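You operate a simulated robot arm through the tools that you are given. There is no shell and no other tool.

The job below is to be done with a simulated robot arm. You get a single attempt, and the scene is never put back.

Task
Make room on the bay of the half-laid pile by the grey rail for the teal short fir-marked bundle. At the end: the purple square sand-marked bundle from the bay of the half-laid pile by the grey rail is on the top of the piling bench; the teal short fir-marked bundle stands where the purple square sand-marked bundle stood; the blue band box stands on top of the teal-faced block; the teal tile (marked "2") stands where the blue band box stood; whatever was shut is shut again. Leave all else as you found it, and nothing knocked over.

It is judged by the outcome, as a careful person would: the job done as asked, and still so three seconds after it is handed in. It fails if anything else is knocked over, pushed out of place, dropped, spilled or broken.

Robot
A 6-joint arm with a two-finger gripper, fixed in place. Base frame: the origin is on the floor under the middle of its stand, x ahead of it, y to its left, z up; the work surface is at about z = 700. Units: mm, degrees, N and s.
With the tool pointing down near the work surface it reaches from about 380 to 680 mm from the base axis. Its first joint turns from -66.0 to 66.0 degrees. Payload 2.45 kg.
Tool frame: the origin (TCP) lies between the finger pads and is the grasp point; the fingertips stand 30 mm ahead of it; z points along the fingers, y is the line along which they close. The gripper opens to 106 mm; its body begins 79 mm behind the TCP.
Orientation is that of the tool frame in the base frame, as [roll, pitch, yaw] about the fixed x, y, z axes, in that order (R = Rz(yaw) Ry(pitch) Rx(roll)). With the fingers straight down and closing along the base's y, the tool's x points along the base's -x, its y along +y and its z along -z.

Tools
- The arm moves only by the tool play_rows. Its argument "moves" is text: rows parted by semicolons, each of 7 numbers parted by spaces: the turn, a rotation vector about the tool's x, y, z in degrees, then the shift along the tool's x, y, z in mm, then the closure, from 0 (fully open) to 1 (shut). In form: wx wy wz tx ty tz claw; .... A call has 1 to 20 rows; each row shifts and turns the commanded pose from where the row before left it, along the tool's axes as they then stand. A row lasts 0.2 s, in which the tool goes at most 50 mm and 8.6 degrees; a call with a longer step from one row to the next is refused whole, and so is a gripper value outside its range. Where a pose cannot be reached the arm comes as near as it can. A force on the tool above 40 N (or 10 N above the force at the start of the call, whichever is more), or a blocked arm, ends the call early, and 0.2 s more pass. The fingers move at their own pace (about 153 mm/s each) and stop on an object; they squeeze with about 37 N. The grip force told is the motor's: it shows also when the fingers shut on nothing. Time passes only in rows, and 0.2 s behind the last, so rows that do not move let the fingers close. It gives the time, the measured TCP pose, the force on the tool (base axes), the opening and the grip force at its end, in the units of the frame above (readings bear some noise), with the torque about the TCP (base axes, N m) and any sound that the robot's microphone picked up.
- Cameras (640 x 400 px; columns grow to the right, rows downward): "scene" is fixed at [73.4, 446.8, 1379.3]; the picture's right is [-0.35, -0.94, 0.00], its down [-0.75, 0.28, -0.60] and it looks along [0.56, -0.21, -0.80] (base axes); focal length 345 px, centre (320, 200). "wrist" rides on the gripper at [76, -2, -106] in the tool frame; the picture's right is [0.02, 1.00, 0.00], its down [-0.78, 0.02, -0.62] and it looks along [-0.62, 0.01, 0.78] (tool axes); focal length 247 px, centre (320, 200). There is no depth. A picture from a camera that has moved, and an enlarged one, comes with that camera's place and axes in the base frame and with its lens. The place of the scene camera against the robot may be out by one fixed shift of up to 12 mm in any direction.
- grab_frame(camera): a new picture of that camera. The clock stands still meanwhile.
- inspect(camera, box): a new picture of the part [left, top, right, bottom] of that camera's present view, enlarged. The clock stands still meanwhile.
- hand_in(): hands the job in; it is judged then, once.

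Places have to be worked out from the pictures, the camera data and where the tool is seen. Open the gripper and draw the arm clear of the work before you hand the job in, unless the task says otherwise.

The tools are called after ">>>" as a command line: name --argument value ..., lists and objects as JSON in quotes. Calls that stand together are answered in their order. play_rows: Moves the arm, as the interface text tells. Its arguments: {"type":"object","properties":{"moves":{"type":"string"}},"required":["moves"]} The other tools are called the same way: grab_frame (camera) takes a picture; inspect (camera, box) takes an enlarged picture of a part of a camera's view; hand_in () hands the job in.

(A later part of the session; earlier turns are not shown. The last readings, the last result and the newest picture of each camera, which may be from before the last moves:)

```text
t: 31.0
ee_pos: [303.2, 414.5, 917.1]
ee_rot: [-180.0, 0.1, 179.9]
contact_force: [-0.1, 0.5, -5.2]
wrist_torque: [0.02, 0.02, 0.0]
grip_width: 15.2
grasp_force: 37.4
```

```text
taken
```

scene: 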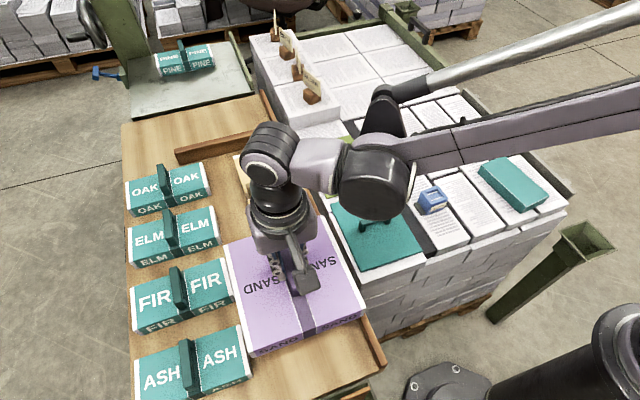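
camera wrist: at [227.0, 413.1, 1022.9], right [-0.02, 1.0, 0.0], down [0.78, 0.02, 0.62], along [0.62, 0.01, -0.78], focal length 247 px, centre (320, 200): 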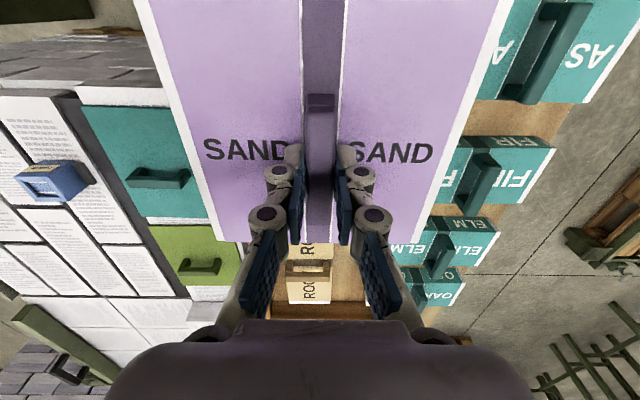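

I enlarge the wrist view to check the held bundle's extents and its skew against the tool.

>>> inspect --camera "wrist" --box '[120, 0, 520, 250]'

>>> inspect --camera "scene" --box '[200, 200, 400, 380]'

```text
1.60 times, centred on (320, 125) of wrist
camera zoom: at [227.0, 413.1, 1022.9], right [-0.02, 1.0, 0.0], down [0.78, 0.02, 0.62], along [0.62, 0.01, -0.78], focal length 395 px, centre (320, 320)
```

zoom: 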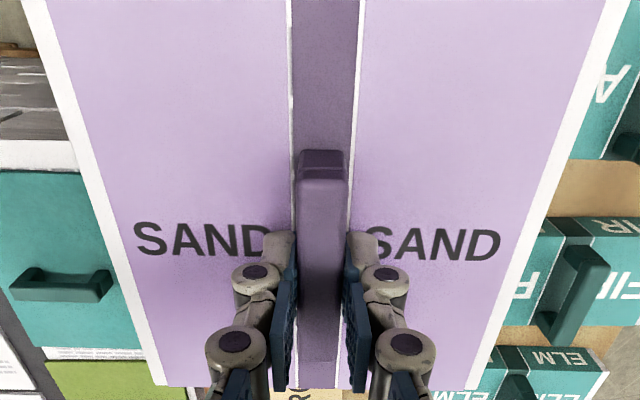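

```text
2.22 times, centred on (300, 290) of scene
camera zoom: at [73.4, 446.9, 1379.2], right [-0.35, -0.94, 0.0], down [-0.75, 0.28, -0.6], along [0.56, -0.21, -0.8], focal length 766 px, centre (364, 0)
```

zoom: 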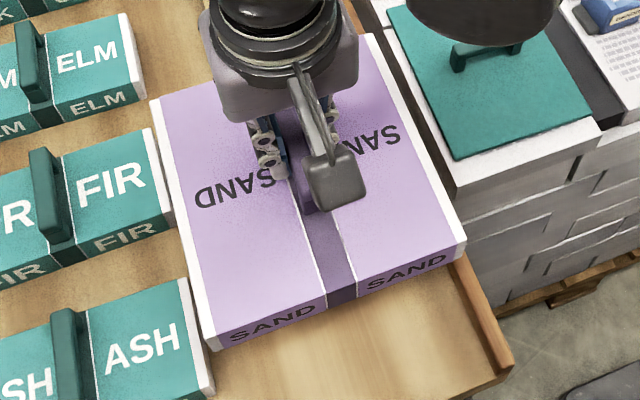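

The held bundle is centred at y≈414.7 with no skew, so it will span y≈327–502 between rail (≈314) and FIR/ASH (≈518). I lower it to just above the bench.

>>> play_rows --moves "0 0 0 0 0 20 1; 0 0 0 0 0 20 1; 0 0 0 0 0 20 1; 0 0 0 0 0 20 1; 0 0 0 0 0 16 1; 0 0 0 0 0 0 1; 0 0 0 0 0 0 1"

>>> grab_frame --camera "wrist"

>>> inspect --camera "scene" --box '[200, 200, 400, 380]'

```text
t: 32.6
ee_pos: [303.8, 416.5, 819.8]
ee_rot: [180.0, 0.1, -180.0]
contact_force: [0.3, -0.3, -5.4]
wrist_torque: [-0.03, 0.01, 0.01]
grip_width: 15.1
grasp_force: 36.6
```

```text
taken
camera wrist: at [227.6, 413.5, 926.8], right [-0.02, 1.0, 0.0], down [0.78, 0.02, 0.62], along [0.62, 0.01, -0.78], focal length 247 px, centre (320, 200)
```

wrist: 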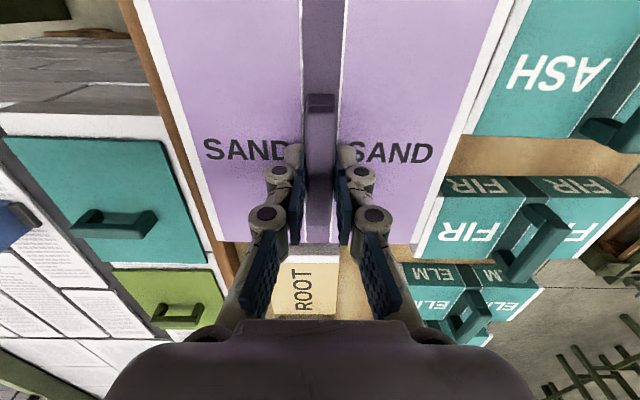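

```text
2.22 times, centred on (300, 290) of scene
camera zoom: at [73.4, 446.9, 1379.2], right [-0.35, -0.94, 0.0], down [-0.75, 0.28, -0.6], along [0.56, -0.21, -0.8], focal length 766 px, centre (364, 0)
```

zoom: 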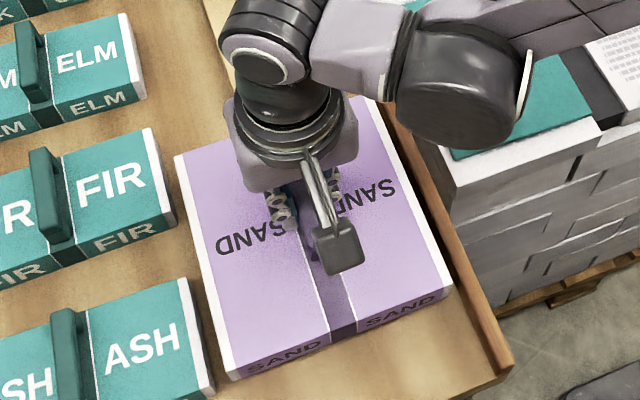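

Clear on both sides. I lower in small steps and watch for the load to come off.

>>> play_rows --moves "0 0 0 0 0 4 1; 0 0 0 0 0 4 1; 0 0 0 0 0 3 1; 0 0 0 0 0 0 1"

```text
t: 33.6
ee_pos: [303.6, 415.9, 809.1]
ee_rot: [-180.0, 0.1, -180.0]
contact_force: [0.1, -0.5, -6.3]
wrist_torque: [0.05, -0.02, -0.01]
grip_width: 15.3
grasp_force: 36.7
```

Still fully carried at z≈809; I go on down in 2 mm steps.

>>> play_rows --moves "0 0 0 0 0 2 1; 0 0 0 0 0 2 1; 0 0 0 0 0 0 1"

>>> inspect --camera "scene" --box '[250, 260, 350, 350]'

```text
t: 34.4
ee_pos: [304.0, 415.6, 805.2]
ee_rot: [179.9, 0.1, -180.0]
contact_force: [0.5, -1.0, -5.9]
wrist_torque: [0.02, 0.01, 0.01]
grip_width: 14.9
grasp_force: 37.6
```

```text
4.44 times, centred on (300, 305) of scene
camera zoom: at [73.4, 446.9, 1379.2], right [-0.35, -0.94, 0.0], down [-0.75, 0.28, -0.6], along [0.56, -0.21, -0.8], focal length 1531 px, centre (409, -267)
```

zoom: 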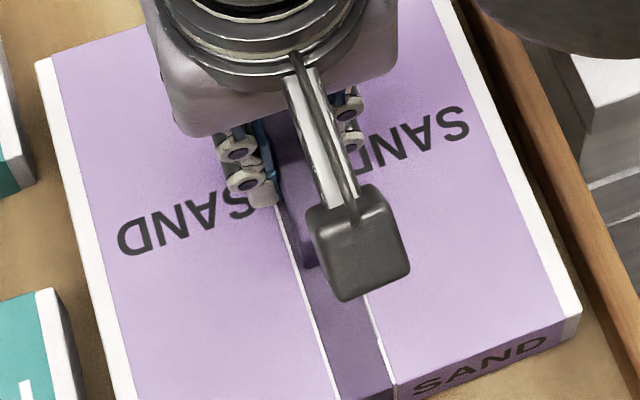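

Not yet touching at 805; continuing with 2 mm steps.

>>> play_rows --moves "0 0 0 0 0 1.5 1; 0 0 0 0 0 1.5 1; 0 0 0 0 0 0 1"

```text
t: 35.2
ee_pos: [304.8, 416.5, 801.8]
ee_rot: [180.0, 0.1, -180.0]
contact_force: [0.3, -0.4, -4.8]
wrist_torque: [-0.01, 0.0, 0.03]
grip_width: 14.8
grasp_force: 37.2
```

>>> play_rows --moves "0 0 0 0 0 1.5 1; 0 0 0 0 0 1.5 1; 0 0 0 0 0 0 1"

```text
t: 36.0
ee_pos: [304.1, 415.5, 799.0]
ee_rot: [180.0, 0.0, -179.9]
contact_force: [-0.3, 0.2, -4.7]
wrist_torque: [0.0, -0.03, 0.02]
grip_width: 15.2
grasp_force: 36.7
```

The load reads about 4.7 N at z≈799, so it is hardly changed; I go on down in small steps.

>>> play_rows --moves "0 0 0 0 0 1.5 1; 0 0 0 0 0 1.5 1; 0 0 0 0 0 0 1"

>>> inspect --camera "scene" --box '[250, 260, 400, 370]'

```text
t: 36.8
ee_pos: [304.7, 416.2, 796.9]
ee_rot: [-180.0, 0.1, 179.9]
contact_force: [3.0, -0.9, 36.7]
wrist_torque: [-0.03, 0.47, 0.05]
grip_width: 15.0
grasp_force: 37.2
```

```text
3.64 times, centred on (325, 315) of scene
camera zoom: at [73.1, 446.3, 1379.4], right [-0.35, -0.94, 0.0], down [-0.75, 0.28, -0.6], along [0.56, -0.21, -0.8], focal length 1253 px, centre (302, -218)
```

zoom: 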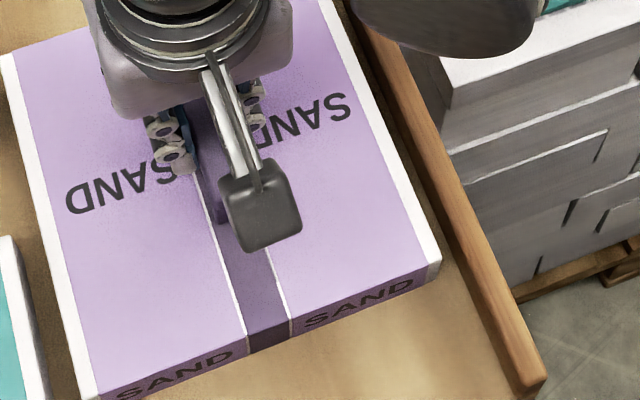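

Contact at TCP z≈798 (37 N up). I ease off about 1 mm and then open the gripper.

>>> play_rows --moves "0 0 0 0 0 -1.2 1; 0 0 0 0 0 0 1"

```text
t: 37.4
ee_pos: [304.1, 415.3, 797.0]
ee_rot: [179.9, 0.2, 179.9]
contact_force: [6.1, 1.1, 15.2]
wrist_torque: [0.03, -0.1, 0.0]
grip_width: 15.3
grasp_force: 37.4
```

Remaining press is small; I open the gripper fully here.

>>> play_rows --moves "0 0 0 0 0 -0.5 1; 0 0 0 0 0 0 0.8; 0 0 0 0 0 0 0.4; 0 0 0 0 0 0 0; 0 0 0 0 0 0 0; 0 0 0 0 0 0 0"

>>> grab_frame --camera "wrist"

```text
t: 38.8
ee_pos: [304.0, 414.8, 796.9]
ee_rot: [-179.9, 0.1, 179.9]
contact_force: [-0.4, -0.3, -0.4]
wrist_torque: [0.01, -0.01, 0.02]
grip_width: 106.2
grasp_force: 0.1
```

```text
taken
camera wrist: at [227.1, 413.0, 904.6], right [-0.02, 1.0, 0.0], down [0.78, 0.02, 0.62], along [0.62, 0.01, -0.78], focal length 247 px, centre (320, 200)
```

wrist: 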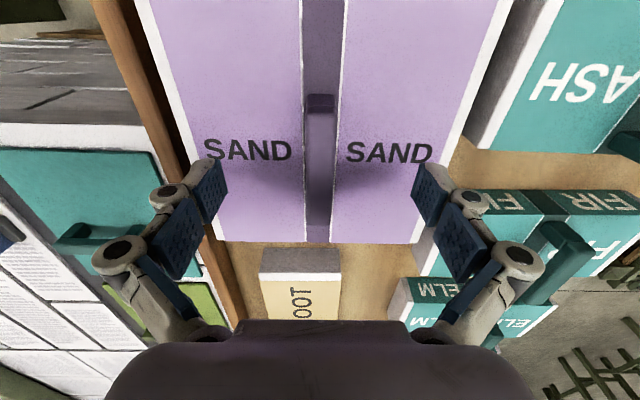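

Purple is set down and released. I rise straight up, turn the tool −90°, and lean it 16° outward, ready for FIR.

>>> play_rows --moves "0 0 0 0 0 -15 0; 0 0 0 0 0 -30 0; 0 0 0 0 0 -30 0; 0 0 0 0 0 -30 0; 0 0 -8.2 0 0 0 0; 0 0 -8.2 0 0 0 0; 0 0 -8.2 0 0 0 0; 0 0 -8.2 0 0 0 0; 0 0 -8.2 0 0 0 0; 0 0 -8.2 0 0 0 0; 0 0 -8.2 0 0 0 0; 0 0 -8.2 0 0 0 0; 0 0 -8.2 0 0 0 0; 0 0 -8.2 0 0 0 0; 0 0 -8 0 0 0 0; 0 -8 0 0 0 0 0; 0 -8 0 0 0 0 0; 0 0 0 0 0 0 0"

>>> grab_frame --camera "scene"

>>> grab_frame --camera "wrist"

```text
t: 42.6
ee_pos: [302.7, 415.4, 903.0]
ee_rot: [-179.9, 15.9, -89.9]
contact_force: [-0.5, -0.1, -1.5]
wrist_torque: [0.01, -0.01, 0.0]
grip_width: 106.0
grasp_force: 0.0
```

```text
taken
```

scene: 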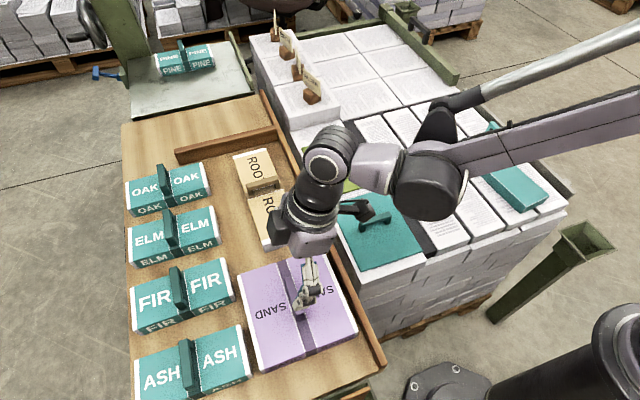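

```text
taken
camera wrist: at [305.0, 312.0, 983.8], right [-1.0, -0.02, -0.01], down [-0.02, 0.58, 0.81], along [-0.01, 0.81, -0.58], focal length 247 px, centre (320, 200)
```

wrist: 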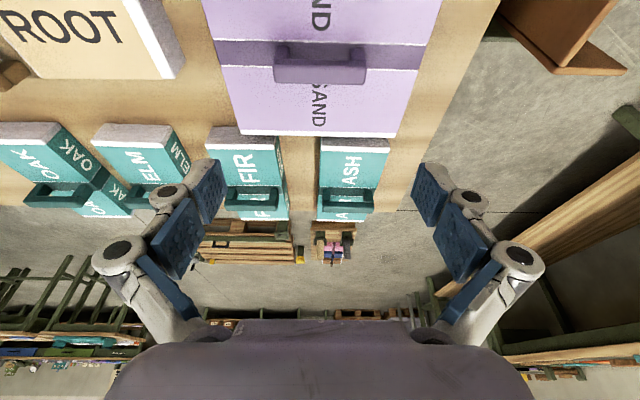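

Purple stands well on the bench clear of ASH, FIR and the rail. Now I move to above FIR at (393, 606, 850).

>>> play_rows --moves "0 0 0 -33.7 -18.1 20.7 0; 0 0 0 -33.7 -18.1 20.7 0; 0 0 0 -33.7 -18.1 20.7 0; 0 0 0 -33.7 -18.1 20.7 0; 0 0 0 -33.7 -18.1 20.7 0; 0 0 0 0 0 0 0; 0 0 0 0 0 0 0"

>>> inspect --camera "wrist" --box '[200, 0, 440, 150]'

>>> inspect --camera "scene" --box '[100, 200, 300, 350]'

```text
t: 44.2
ee_pos: [392.6, 605.5, 850.4]
ee_rot: [-179.9, 16.0, -90.0]
contact_force: [0.4, -0.1, -0.4]
wrist_torque: [-0.01, -0.02, 0.02]
grip_width: 106.0
grasp_force: 0.2
```

```text
2.67 times, centred on (320, 75) of wrist
camera zoom: at [394.9, 501.0, 932.0], right [-1.0, -0.02, -0.01], down [-0.02, 0.58, 0.81], along [-0.01, 0.81, -0.58], focal length 659 px, centre (320, 533)
```

zoom: 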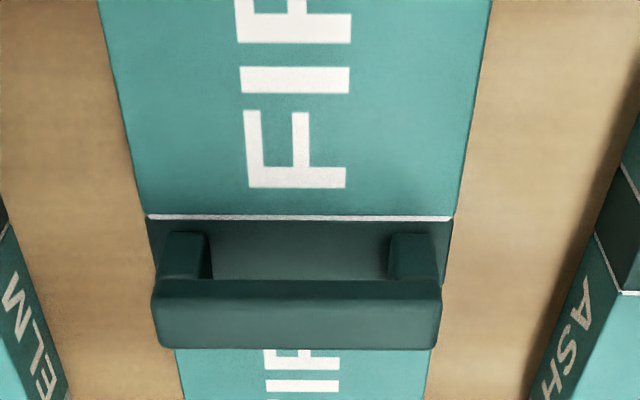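

```text
2.67 times, centred on (200, 275) of scene
camera zoom: at [73.4, 446.8, 1379.3], right [-0.35, -0.94, 0.0], down [-0.75, 0.28, -0.6], along [0.56, -0.21, -0.8], focal length 919 px, centre (640, 0)
```

zoom: 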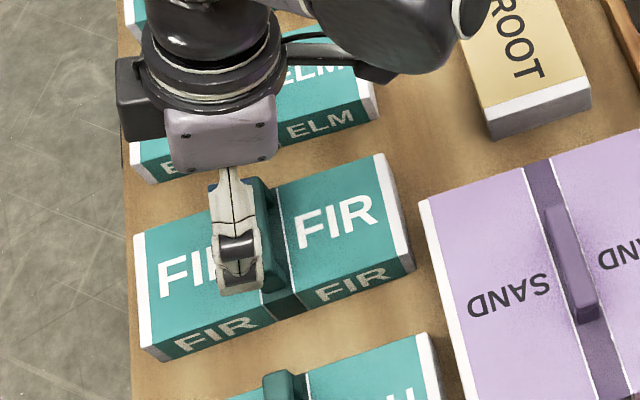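

FIR's centre is at x≈399 (the tool axis is 6.6 mm off), with 60 mm gaps to ASH and ELM on both sides. I shift over and lower vertically to z≈800, keeping the lean.

>>> play_rows --moves "0 0 0 0 -6.7 0 0; 0 0 0 6.9 0 24 0; 0 0 0 6.9 0 24 0; 0 0 0 0 0 0 0; 0 0 0 0 0 0 0"

>>> grab_frame --camera "wrist"

>>> inspect --camera "scene" --box '[100, 200, 300, 350]'

```text
t: 45.4
ee_pos: [402.9, 604.9, 800.0]
ee_rot: [-179.9, 16.1, -90.0]
contact_force: [0.1, 0.1, 0.3]
wrist_torque: [-0.02, -0.04, 0.02]
grip_width: 106.1
grasp_force: 0.0
```

```text
taken
camera wrist: at [403.2, 501.0, 881.8], right [-1.0, -0.02, -0.01], down [-0.02, 0.58, 0.81], along [-0.01, 0.81, -0.58], focal length 247 px, centre (320, 200)
```

wrist: 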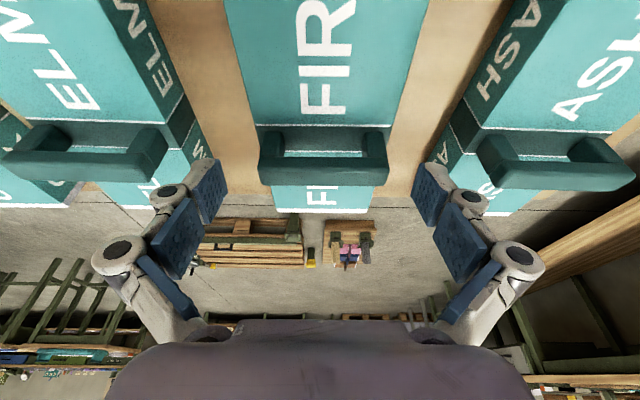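

```text
2.67 times, centred on (200, 275) of scene
camera zoom: at [73.4, 446.8, 1379.3], right [-0.35, -0.94, 0.0], down [-0.75, 0.28, -0.6], along [0.56, -0.21, -0.8], focal length 919 px, centre (640, 0)
```

zoom: 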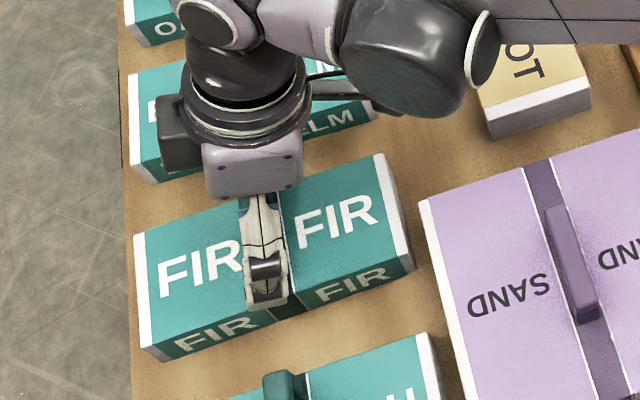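

The bar is centred between the fingers within ~1 mm; its top is at ≈792, so the bundle top is ≈761. I lower to TCP z≈762 so the pads take FIR by its long sides, tips ~12 mm above the bench.

>>> play_rows --moves "0 0 0 3.5 0.8 12.2 0; 0 0 0 3.5 0 12.2 0; 0 0 0 3.5 0 12.2 0; 0 0 0 0 0 0 0; 0 0 0 0 0 0 0"

>>> grab_frame --camera "wrist"

>>> inspect --camera "scene" --box '[100, 200, 300, 350]'

```text
t: 46.6
ee_pos: [401.0, 605.8, 763.9]
ee_rot: [-179.9, 16.0, -90.1]
contact_force: [-0.4, 0.7, -0.6]
wrist_torque: [0.02, 0.0, 0.0]
grip_width: 106.0
grasp_force: 0.1
```

```text
taken
camera wrist: at [401.5, 502.8, 843.7], right [-1.0, -0.02, -0.01], down [-0.02, 0.58, 0.81], along [-0.01, 0.81, -0.58], focal length 247 px, centre (320, 200)
```

wrist: 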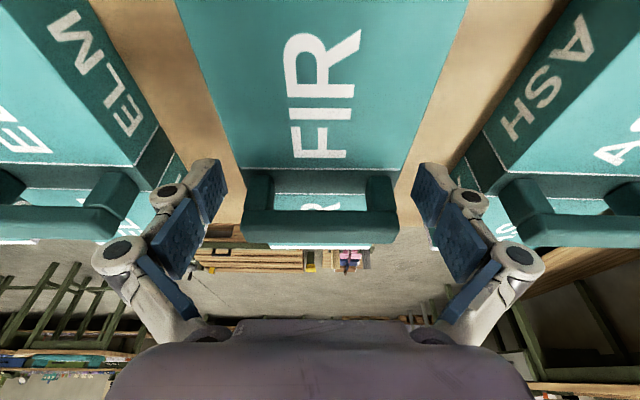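

```text
2.67 times, centred on (200, 275) of scene
camera zoom: at [73.4, 446.8, 1379.3], right [-0.35, -0.94, 0.0], down [-0.75, 0.28, -0.6], along [0.56, -0.21, -0.8], focal length 919 px, centre (640, 0)
```

zoom: 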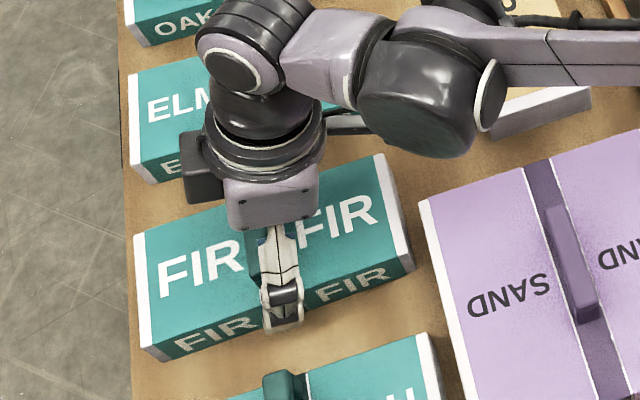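

The fingers stand on either side of FIR with clear gaps. I close the gripper on its sides.

>>> play_rows --moves "0 0 0 0 0 0 0.3; 0 0 0 0 0 0 1; 0 0 0 0 0 0 1; 0 0 0 0 0 0 1"

>>> grab_frame --camera "wrist"

>>> inspect --camera "scene" --box '[100, 200, 300, 350]'

```text
t: 47.6
ee_pos: [400.7, 605.9, 762.8]
ee_rot: [-179.9, 16.0, -89.9]
contact_force: [0.1, -0.3, 10.8]
wrist_torque: [-0.08, 0.0, 0.37]
grip_width: 84.7
grasp_force: 37.0
```

```text
taken
camera wrist: at [401.6, 502.7, 844.3], right [-1.0, -0.02, -0.01], down [-0.02, 0.58, 0.81], along [-0.01, 0.81, -0.58], focal length 247 px, centre (320, 200)
```

wrist: 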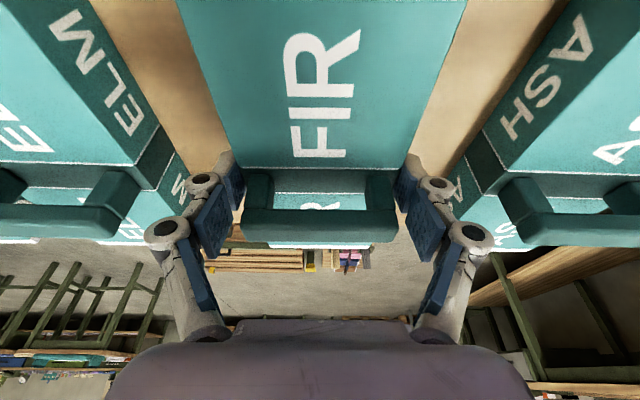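

```text
2.67 times, centred on (200, 275) of scene
camera zoom: at [73.2, 446.6, 1379.3], right [-0.35, -0.94, 0.0], down [-0.75, 0.28, -0.6], along [0.56, -0.21, -0.8], focal length 919 px, centre (640, 0)
```

zoom: 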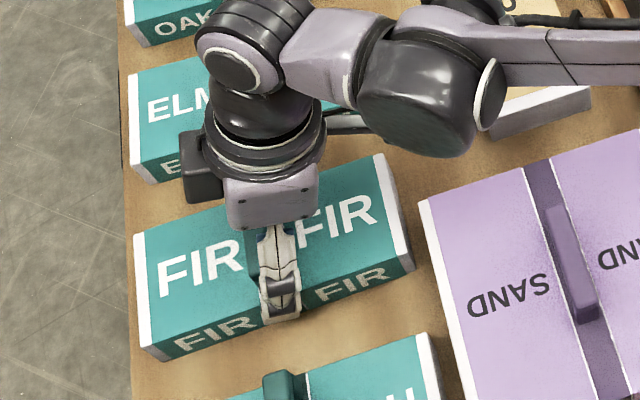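

FIR is held at 84.7 mm. I lift it vertically a little and check.

>>> play_rows --moves "0 0 0 -1.1 0 -3.8 1; 0 0 0 -2.2 0 -7.7 1; 0 0 0 -3.9 0 -13.5 1; 0 0 0 -3.9 0 -13.5 1; 0 0 0 0 0 0 1; 0 0 0 0 0 0 1"

>>> grab_frame --camera "wrist"

>>> inspect --camera "scene" --box '[100, 200, 300, 350]'

```text
t: 49.0
ee_pos: [399.9, 605.5, 802.4]
ee_rot: [-179.9, 15.9, -90.0]
contact_force: [-0.2, -0.9, -2.6]
wrist_torque: [0.0, 0.01, -0.02]
grip_width: 84.7
grasp_force: 37.7
```

```text
taken
camera wrist: at [401.8, 502.3, 884.1], right [-1.0, -0.02, -0.01], down [-0.02, 0.58, 0.81], along [-0.01, 0.81, -0.58], focal length 247 px, centre (320, 200)
```

wrist: 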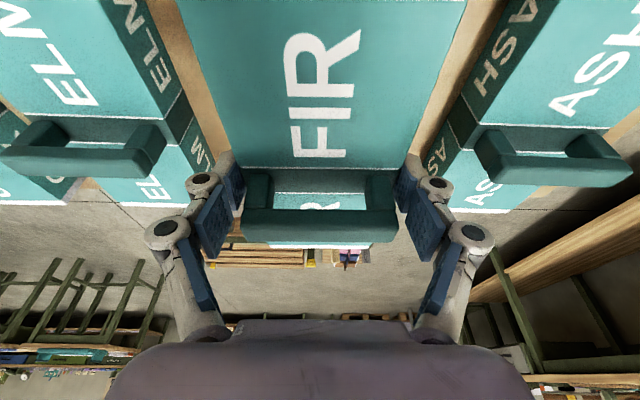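

```text
2.67 times, centred on (200, 275) of scene
camera zoom: at [73.4, 446.9, 1379.2], right [-0.35, -0.94, 0.0], down [-0.75, 0.28, -0.6], along [0.56, -0.21, -0.8], focal length 919 px, centre (640, 0)
```

zoom: 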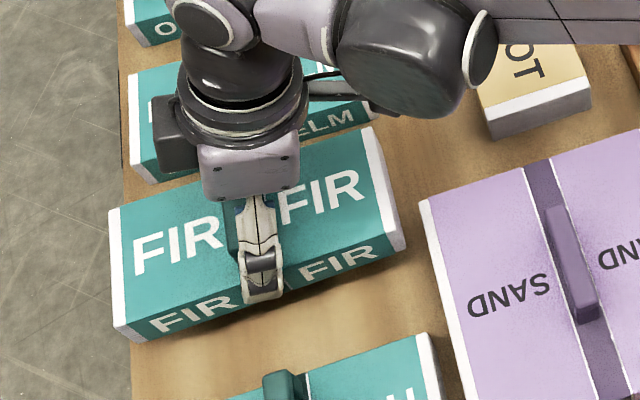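

FIR hangs level with about 3 N. I lift it further, first straight up, then back toward the middle at z≈905.

>>> play_rows --moves "0 0 0 -4.6 0 -16 1; 0 0 0 -4.6 0 -16 1; 0 0 0 -4.6 0 -16 1; 0 0 0 26.4 -5 -21.4 1; 0 0 0 26.4 -5 -21.4 1; 0 0 0 26.4 -5 -21.4 1; 0 0 0 26.4 -5 -21.4 1; 0 0 0 0 0 0 1"

>>> grab_frame --camera "scene"

```text
t: 50.8
ee_pos: [419.9, 482.1, 905.2]
ee_rot: [-179.9, 15.9, -89.9]
contact_force: [-0.3, 0.6, -2.6]
wrist_torque: [0.0, -0.03, 0.03]
grip_width: 84.5
grasp_force: 37.1
```

```text
taken
```

scene: 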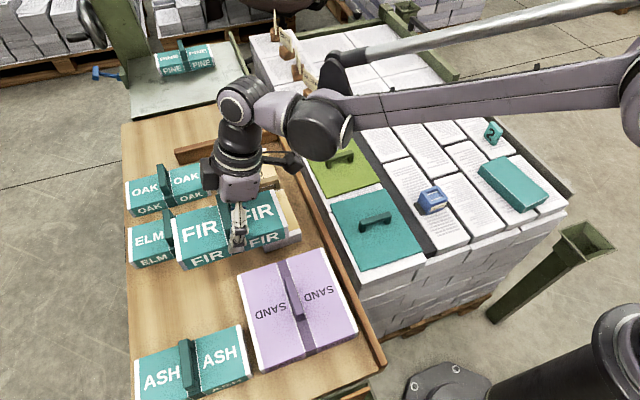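

FIR is clear of all on the bench. I carry it across to above the vacated place (639, −49).

>>> play_rows --moves "0 0 0 17 -7.3 -4.9 1; 0 0 0 34 -14.6 -9.75 1; 0 0 0 34 -14.6 -9.75 1; 0 0 0 34 -14.6 -9.75 1; 0 0 0 34 -14.6 -9.75 1; 0 0 0 34 -14.6 -9.75 1; 0 0 0 34 -14.6 -9.75 1; 0 0 0 34 -14.6 -9.75 1; 0 0 0 34 -14.6 -9.75 1; 0 0 0 34 -14.6 -9.75 1; 0 0 0 34 -14.6 -9.75 1; 0 0 0 34 -14.6 -9.75 1; 0 0 0 34 -14.6 -9.75 1; 0 0 0 34 -14.6 -9.75 1; 0 0 0 34 -14.6 -9.75 1; 0 0 0 17 -7.3 -4.9 1; 0 0 0 0 0 0 1; 0 0 0 0 0 0 1"

>>> grab_frame --camera "scene"

>>> grab_frame --camera "wrist"

```text
t: 54.6
ee_pos: [639.9, -50.0, 905.9]
ee_rot: [-179.9, 16.0, -89.9]
contact_force: [-0.4, 0.6, -2.9]
wrist_torque: [-0.04, -0.01, 0.0]
grip_width: 84.3
grasp_force: 37.4
```

```text
taken
```

scene: 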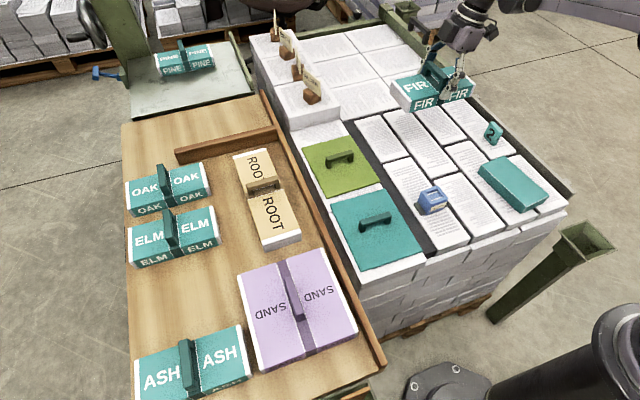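

```text
taken
camera wrist: at [641.0, -153.0, 987.8], right [-1.0, -0.02, -0.01], down [-0.02, 0.58, 0.81], along [-0.01, 0.81, -0.58], focal length 247 px, centre (320, 200)
```

wrist: 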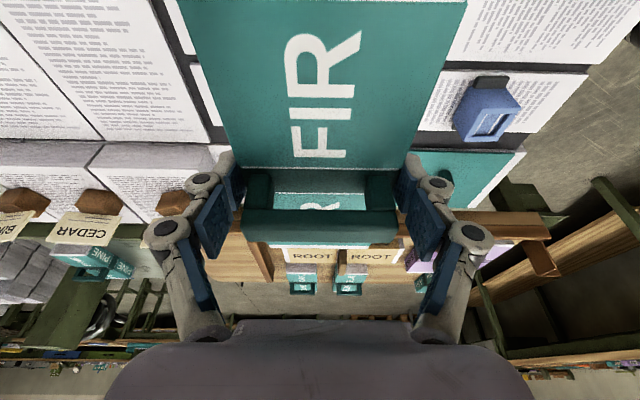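

FIR is above the vacated spot at (640, −50). I lower it vertically to just above the paper.

>>> play_rows --moves "0 0 0 8 0 28 1; 0 0 0 8 0 28 1; 0 0 0 8 0 28 1; 0 0 0 8 0 28 1; 0 0 0 6.5 0 22 1; 0 0 0 3 0 10 1; 0 0 0 0 0 0 1; 0 0 0 0 0 0 1"

>>> inspect --camera "scene" --box '[340, 60, 560, 220]'

```text
t: 56.4
ee_pos: [640.0, -49.3, 756.2]
ee_rot: [-179.8, 16.0, -90.0]
contact_force: [0.2, 0.1, -2.2]
wrist_torque: [-0.04, 0.03, -0.05]
grip_width: 84.2
grasp_force: 36.9
```

```text
2.50 times, centred on (450, 140) of scene
camera zoom: at [73.4, 446.8, 1379.3], right [-0.35, -0.94, 0.0], down [-0.75, 0.28, -0.6], along [0.56, -0.21, -0.8], focal length 861 px, centre (-5, 350)
```

zoom: 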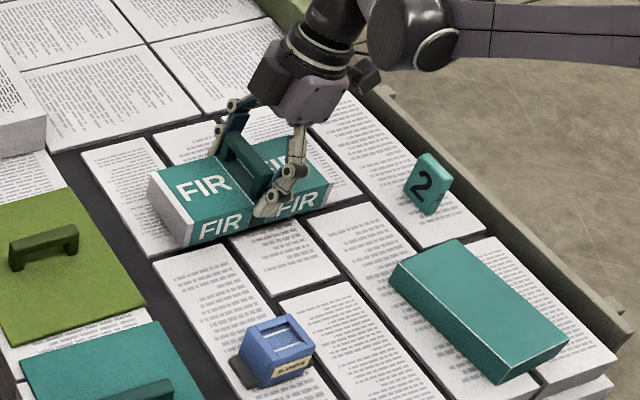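

FIR is where it should be and still clear by about 14 mm. I lower slowly in small steps watching the force.

>>> play_rows --moves "0 0 0 1.1 0 3.84 1; 0 0 0 1.1 0 3.84 1; 0 0 0 0.55 0 1.92 1; 0 0 0 0 0 0 1"

```text
t: 57.4
ee_pos: [640.0, -49.6, 746.0]
ee_rot: [-179.9, 16.0, -89.9]
contact_force: [0.5, -0.2, -2.1]
wrist_torque: [-0.04, -0.01, 0.0]
grip_width: 84.5
grasp_force: 37.1
```

At 746 with no contact yet (contact expected near 742); I continue with 1.5 mm steps.

>>> play_rows --moves "0 0 0 0.41 0 1.44 1; 0 0 0 0.41 0 1.44 1; 0 0 0 0 0 0 1"

```text
t: 58.2
ee_pos: [639.3, -50.3, 743.8]
ee_rot: [-179.9, 15.8, -89.9]
contact_force: [-0.1, 0.2, -2.5]
wrist_torque: [-0.05, 0.03, 0.0]
grip_width: 84.5
grasp_force: 36.8
```

Still carried at 743.8; two more small steps.

>>> play_rows --moves "0 0 0 0.41 0 1.44 1; 0 0 0 0 0 0 1"

```text
t: 58.8
ee_pos: [639.9, -50.5, 744.2]
ee_rot: [-179.9, 16.0, -89.9]
contact_force: [-1.5, -0.5, 7.1]
wrist_torque: [0.21, -0.31, 0.08]
grip_width: 84.3
grasp_force: 36.9
```

Contact begins (7 N up). I go 0.7 mm further to seat it, then check before opening.

>>> play_rows --moves "0 0 0 0.2 0 0.7 1; 0 0 0 0 0 0 1"

>>> inspect --camera "scene" --box '[360, 80, 520, 180]'

```text
t: 59.4
ee_pos: [640.1, -50.9, 743.3]
ee_rot: [-179.8, 16.0, -89.9]
contact_force: [5.4, -2.2, 16.9]
wrist_torque: [0.14, -0.04, 0.21]
grip_width: 84.3
grasp_force: 36.9
```

```text
4.00 times, centred on (440, 130) of scene
camera zoom: at [73.2, 446.8, 1379.3], right [-0.35, -0.94, 0.0], down [-0.75, 0.28, -0.6], along [0.56, -0.21, -0.8], focal length 1378 px, centre (-160, 480)
```

zoom: 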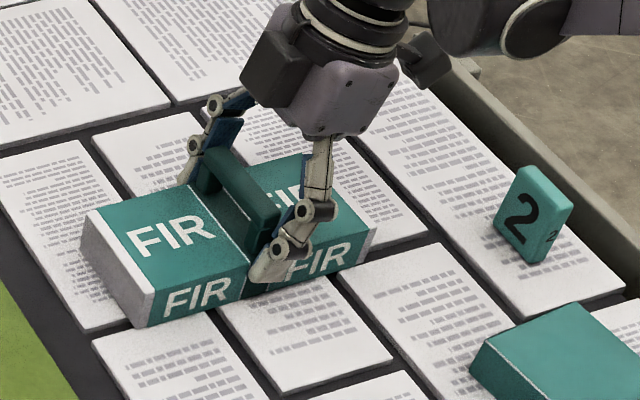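

FIR rests on the paper. I open the gripper.

>>> play_rows --moves "0 0 0 0 0 0 0.15; 0 0 0 0 0 0 0; 0 0 0 0 0 0 0; 0 0 0 0 0 0 0"

>>> inspect --camera "scene" --box '[360, 80, 520, 180]'

```text
t: 60.4
ee_pos: [639.6, -50.5, 742.1]
ee_rot: [-179.8, 16.0, -90.0]
contact_force: [0.8, 0.4, -0.1]
wrist_torque: [0.0, 0.03, 0.04]
grip_width: 106.0
grasp_force: 0.0
```

```text
4.00 times, centred on (440, 130) of scene
camera zoom: at [73.4, 446.8, 1379.3], right [-0.35, -0.94, 0.0], down [-0.75, 0.28, -0.6], along [0.56, -0.21, -0.8], focal length 1378 px, centre (-160, 480)
```

zoom: 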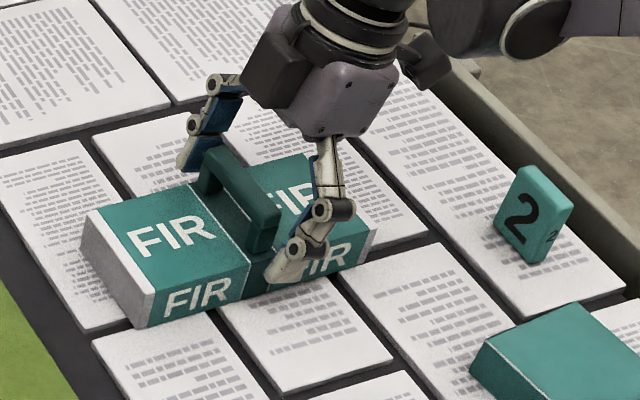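

FIR is released and stands level. I withdraw straight up, upright the tool, and turn back to the default orientation.

>>> play_rows --moves "0 0 0 -4 0 -14 0; 0 0 0 -8.3 0 -28.8 0; 0 0 0 -8.3 0 -28.8 0; 0 0 0 -8.3 0 -28.8 0; 0 0 0 -8.3 0 -28.8 0; 0 8 0 0 0 0 0; 0 8 0 0 0 0 0; 0 0 8.2 0 0 0 0; 0 0 8.2 0 0 0 0; 0 0 8.2 0 0 0 0; 0 0 8.2 0 0 0 0; 0 0 8.2 0 0 0 0; 0 0 8.2 0 0 0 0; 0 0 8.2 0 0 0 0; 0 0 8.2 0 0 0 0; 0 0 8.2 0 0 0 0; 0 0 8.2 0 0 0 0; 0 0 8 0 0 0 0; 0 0 0 0 0 0 0"

>>> grab_frame --camera "wrist"

>>> grab_frame --camera "scene"

```text
t: 64.4
ee_pos: [637.1, -50.9, 876.6]
ee_rot: [180.0, 0.1, 179.8]
contact_force: [-0.4, 0.2, -0.3]
wrist_torque: [-0.01, 0.0, 0.0]
grip_width: 106.2
grasp_force: 0.0
```

```text
taken
camera wrist: at [561.7, -53.0, 982.8], right [-0.02, 1.0, 0.0], down [0.78, 0.02, 0.62], along [0.62, 0.01, -0.78], focal length 247 px, centre (320, 200)
```

wrist: 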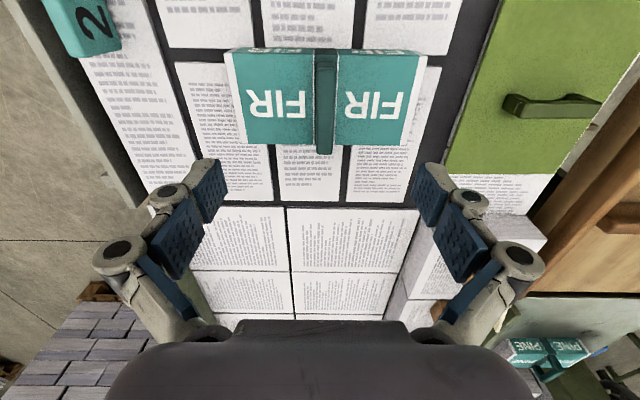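

```text
taken
```

scene: 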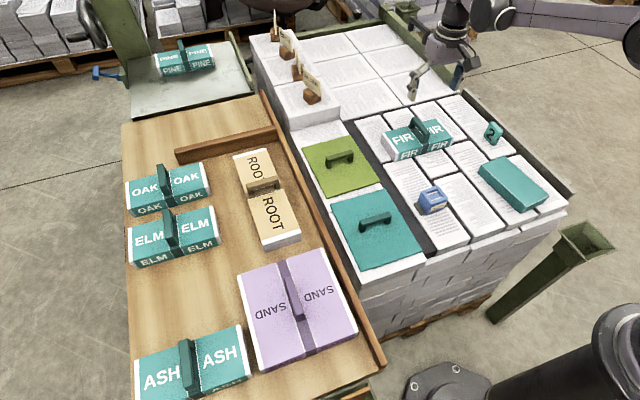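

FIR stands in place. Next I go over to the band box near (435, 29) for a close view.

>>> play_rows --moves "0 0 0 41.4 15.2 1.4 0; 0 0 0 41.4 15.2 1.4 0; 0 0 0 41.4 15.2 1.4 0; 0 0 0 41.4 15.2 1.4 0; 0 0 0 41.4 15.2 1.4 0; 0 0 0 0 0 0 0; 0 0 0 0 0 0 0"

>>> grab_frame --camera "wrist"

>>> inspect --camera "wrist" --box '[250, 50, 410, 150]'

>>> inspect --camera "scene" --box '[392, 160, 472, 235]'

```text
t: 66.0
ee_pos: [433.4, 26.2, 868.4]
ee_rot: [180.0, 0.1, -180.0]
contact_force: [0.1, -0.9, -0.1]
wrist_torque: [0.02, -0.01, 0.05]
grip_width: 106.1
grasp_force: 0.0
```

```text
taken
camera wrist: at [356.7, 23.7, 975.0], right [-0.02, 1.0, 0.0], down [0.78, 0.02, 0.62], along [0.62, 0.01, -0.78], focal length 247 px, centre (320, 200)
```

wrist: 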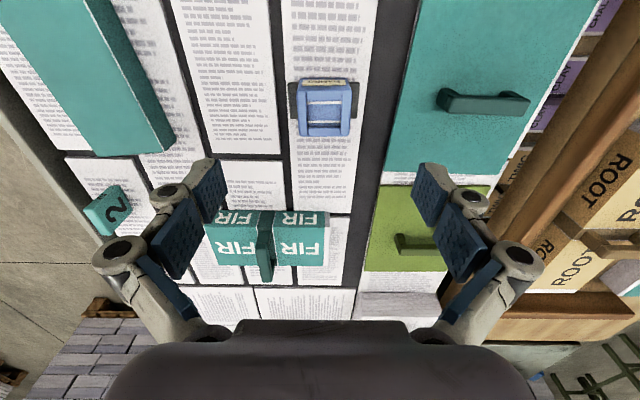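

```text
4.00 times, centred on (330, 100) of wrist
camera zoom: at [356.7, 23.7, 975.0], right [-0.02, 1.0, 0.0], down [0.78, 0.02, 0.62], along [0.62, 0.01, -0.78], focal length 988 px, centre (280, 600)
```

zoom: 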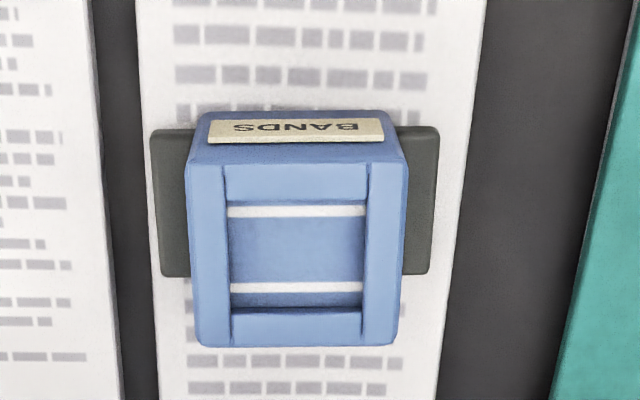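

```text
5.33 times, centred on (432, 198) of scene
camera zoom: at [73.3, 446.8, 1379.3], right [-0.35, -0.94, 0.0], down [-0.75, 0.28, -0.6], along [0.56, -0.21, -0.8], focal length 1838 px, centre (-277, 213)
```

zoom: 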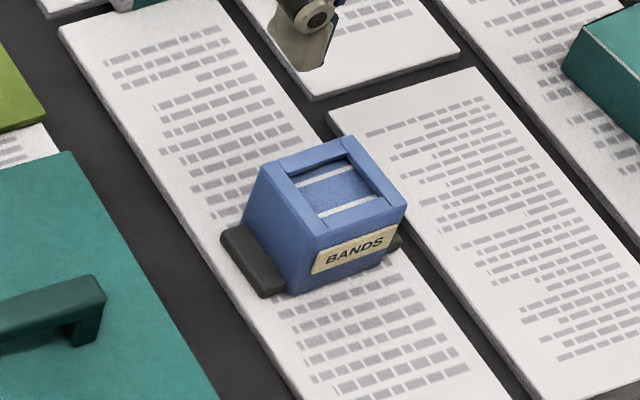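

The band box is a blue cube about 42 (x) × 48 (y) × 48 mm with a dark foot plate running along y, centred near (437, 28). I turn the tool −90° so the fingers close along x, clear of the foot plate, and check alignment.

>>> play_rows --moves "0 0 -8.2 0 0 0 0; 0 0 -8.2 0 0 0 0; 0 0 -8.2 0 0 0 0; 0 0 -8.2 0 0 0 0; 0 0 -8.2 0 0 0 0; 0 0 -8.2 0 0 0 0; 0 0 -8.2 0 0 0 0; 0 0 -8.2 0 0 0 0; 0 0 -8.2 0 0 0 0; 0 0 -8.2 0 0 0 0; 0 0 -8 0 0 0 0; 0 0 0 0 -4 20 0; 0 0 0 0 0 30 0; 0 0 0 0 0 0 0; 0 0 0 0 0 0 0"

>>> grab_frame --camera "wrist"

>>> inspect --camera "wrist" --box '[240, 60, 400, 160]'

```text
t: 69.2
ee_pos: [438.1, 25.1, 818.5]
ee_rot: [-180.0, 0.0, -90.1]
contact_force: [-0.3, -0.3, 0.6]
wrist_torque: [0.0, -0.02, 0.01]
grip_width: 105.9
grasp_force: 0.0
```

```text
taken
camera wrist: at [439.6, -51.9, 925.6], right [-1.0, -0.02, 0.0], down [-0.02, 0.78, 0.62], along [-0.01, 0.62, -0.78], focal length 247 px, centre (320, 200)
```

wrist: 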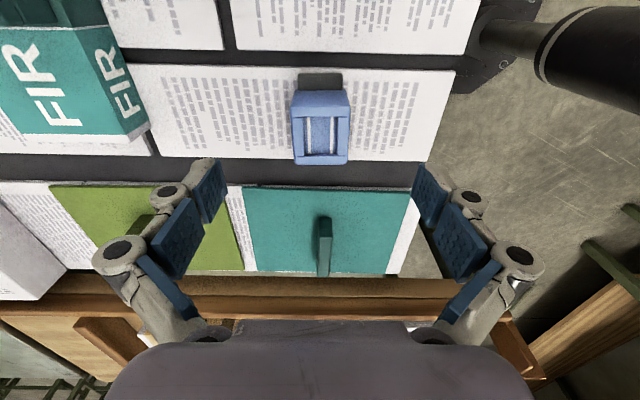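

```text
4.00 times, centred on (320, 110) of wrist
camera zoom: at [439.6, -51.9, 925.6], right [-1.0, -0.02, 0.0], down [-0.02, 0.78, 0.62], along [-0.01, 0.62, -0.78], focal length 988 px, centre (320, 560)
```

zoom: 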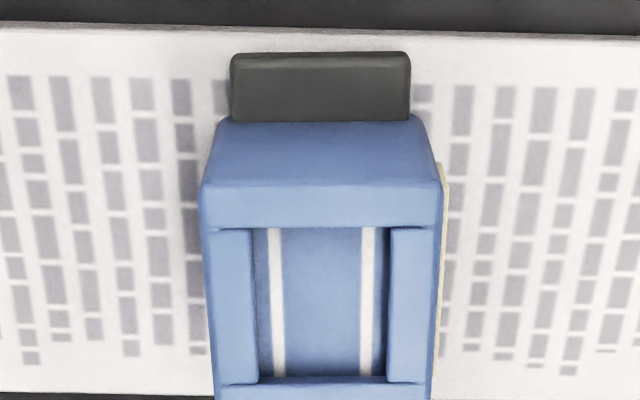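

The box is centred between the fingers (x≈438) and its centre is at y≈29. I lower to TCP z≈738.

>>> play_rows --moves "0 0 0 -1.5 0 27 0; 0 0 0 -1 0 27 0; 0 0 0 -1 0 20 0; 0 0 0 0 0 6 0; 0 0 0 0 0 0 0; 0 0 0 0 0 0 0"

>>> grab_frame --camera "wrist"

>>> inspect --camera "scene" --box '[392, 150, 472, 235]'

```text
t: 70.6
ee_pos: [436.0, 30.0, 739.9]
ee_rot: [-179.9, 0.1, -89.9]
contact_force: [-0.8, 0.2, 0.9]
wrist_torque: [0.01, 0.0, 0.02]
grip_width: 105.8
grasp_force: 0.0
```

```text
taken
camera wrist: at [437.8, -47.5, 847.4], right [-1.0, -0.02, 0.0], down [-0.02, 0.78, 0.62], along [-0.01, 0.62, -0.78], focal length 247 px, centre (320, 200)
```

wrist: 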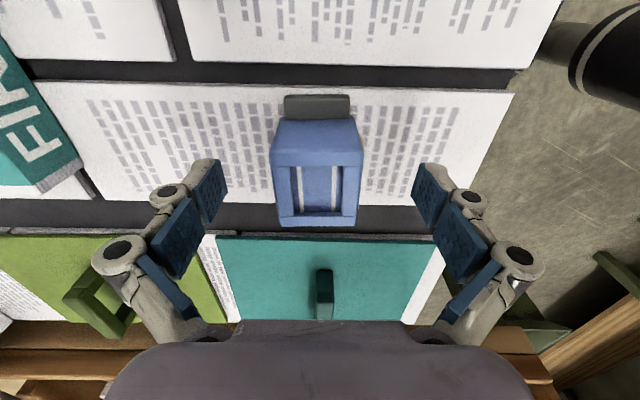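

```text
4.71 times, centred on (432, 192) of scene
camera zoom: at [73.4, 446.8, 1379.3], right [-0.35, -0.94, 0.0], down [-0.75, 0.28, -0.6], along [0.56, -0.21, -0.8], focal length 1622 px, centre (-207, 235)
```

zoom: 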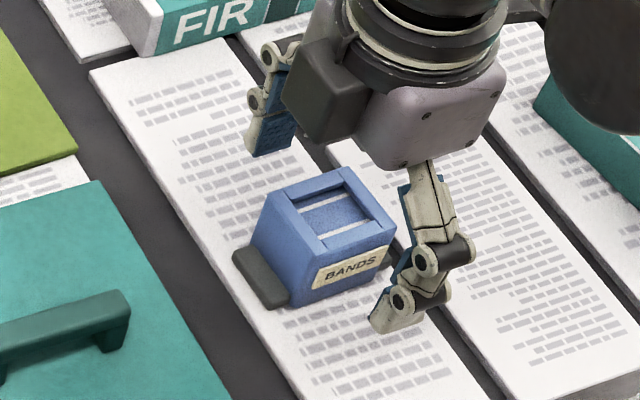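

The fingers are lined up on the box's label face and rear face. I close on it.

>>> play_rows --moves "0 0 0 0 0 0 0.4; 0 0 0 0 0 0 1; 0 0 0 0 0 0 1; 0 0 0 0 0 0 1"

>>> grab_frame --camera "wrist"

>>> inspect --camera "scene" --box '[392, 150, 472, 235]'

```text
t: 71.6
ee_pos: [435.6, 29.4, 741.2]
ee_rot: [-179.9, 0.0, -90.0]
contact_force: [0.2, 0.3, 4.6]
wrist_torque: [-0.01, -0.04, 0.01]
grip_width: 44.0
grasp_force: 36.9
```

```text
taken
camera wrist: at [437.8, -47.6, 847.6], right [-1.0, -0.02, 0.0], down [-0.02, 0.78, 0.62], along [-0.01, 0.62, -0.78], focal length 247 px, centre (320, 200)
```

wrist: 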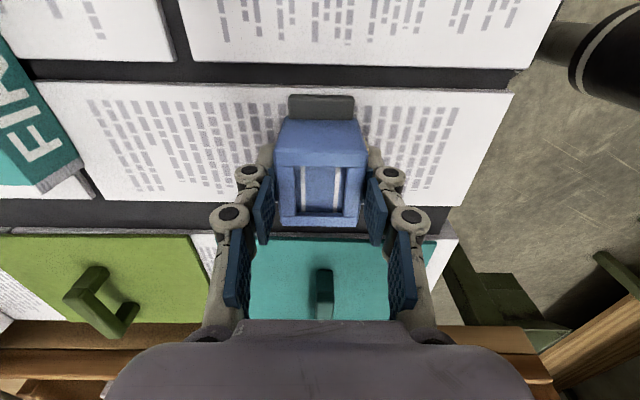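

```text
4.71 times, centred on (432, 192) of scene
camera zoom: at [73.3, 446.8, 1379.3], right [-0.35, -0.94, 0.0], down [-0.75, 0.28, -0.6], along [0.56, -0.21, -0.8], focal length 1622 px, centre (-207, 235)
```

zoom: 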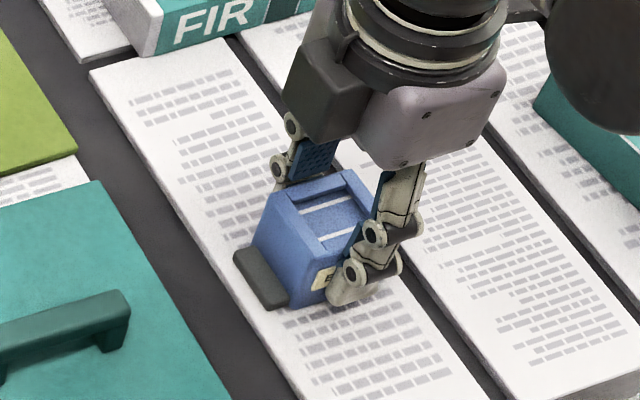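

The box is held at 44 mm width; its original centre is recorded as about (437.7, 28.3). I lift it and check that the foot plate comes along.

>>> play_rows --moves "0 0 0 0 0 -4 1; 0 0 0 0 0 -10 1; 0 0 0 0 0 -20 1; 0 0 0 0 0 -25 1; 0 0 0 0 0 -25 1; 0 0 0 0 0 0 1; 0 0 0 0 0 0 1"

>>> grab_frame --camera "scene"

>>> grab_frame --camera "wrist"

```text
t: 73.2
ee_pos: [436.1, 30.7, 824.2]
ee_rot: [-179.9, 0.0, -90.0]
contact_force: [-0.3, -1.3, -1.7]
wrist_torque: [0.03, 0.01, 0.0]
grip_width: 44.2
grasp_force: 36.5
```

```text
taken
```

scene: 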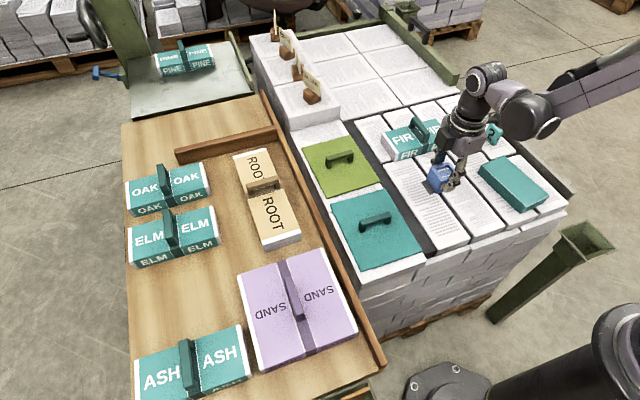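

```text
taken
camera wrist: at [437.6, -47.1, 931.4], right [-1.0, -0.02, 0.0], down [-0.02, 0.78, 0.62], along [-0.01, 0.62, -0.78], focal length 247 px, centre (320, 200)
```

wrist: 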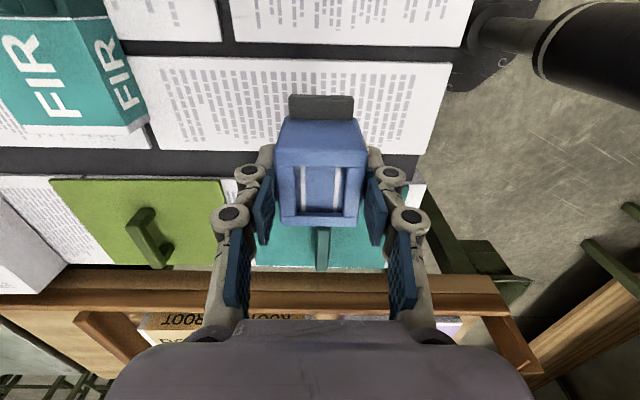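

The foot plate came along, so box and plate are one. I move to above the teal block (about (415, −191)) at z≈854 and turn the box so its foot runs along the block's long axis.

>>> play_rows --moves "0 0 0 36.8 3.5 -5 1; 0 0 0 36.8 3.5 -5 1; 0 0 0 36.8 3.5 -5 1; 0 0 0 36.8 3.5 -5 1; 0 0 0 36.8 3.5 -5 1; 0 0 0 36.8 3.5 -5 1; 0 0 8.5 0 0 0 1; 0 0 8.5 0 0 0 1; 0 0 8.5 0 0 0 1; 0 0 8.5 0 0 0 1; 0 0 8.5 0 0 0 1; 0 0 8.5 0 0 0 1; 0 0 8.5 0 0 0 1; 0 0 8.5 0 0 0 1; 0 0 8.5 0 0 0 1; 0 0 8.5 0 0 0 1; 0 0 0 0 0 0 1; 0 0 0 0 0 0 1"

>>> grab_frame --camera "wrist"

>>> inspect --camera "scene" --box '[420, 110, 580, 230]'

```text
t: 77.0
ee_pos: [415.3, -191.0, 854.7]
ee_rot: [-179.9, 0.1, -175.1]
contact_force: [0.7, 0.3, -1.5]
wrist_torque: [-0.02, 0.0, 0.01]
grip_width: 44.2
grasp_force: 36.9
```

```text
taken
camera wrist: at [338.6, -200.1, 960.2], right [-0.11, 0.99, 0.0], down [0.78, 0.08, 0.62], along [0.62, 0.07, -0.78], focal length 247 px, centre (320, 200)
```

wrist: 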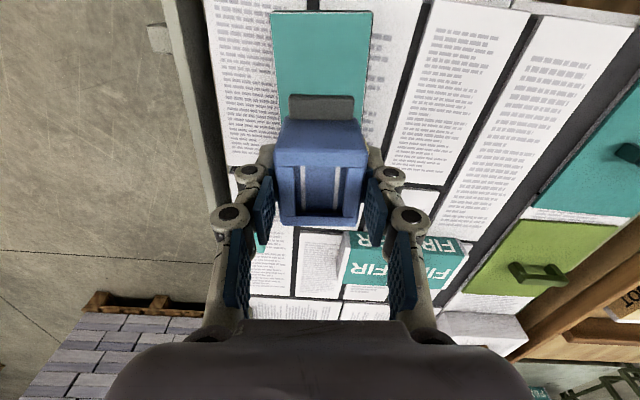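

```text
3.33 times, centred on (500, 170) of scene
camera zoom: at [73.4, 446.8, 1379.3], right [-0.35, -0.94, 0.0], down [-0.75, 0.28, -0.6], along [0.56, -0.21, -0.8], focal length 1148 px, centre (-280, 300)
```

zoom: 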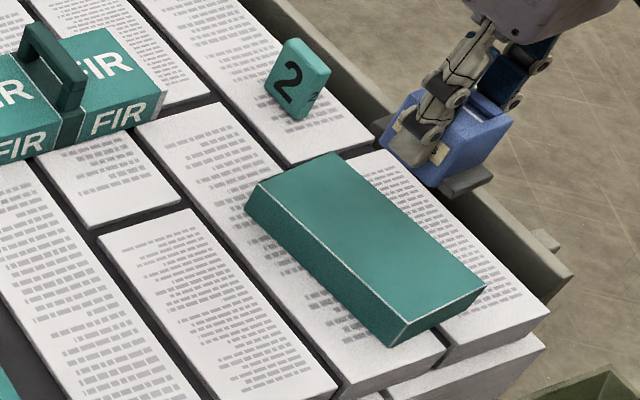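

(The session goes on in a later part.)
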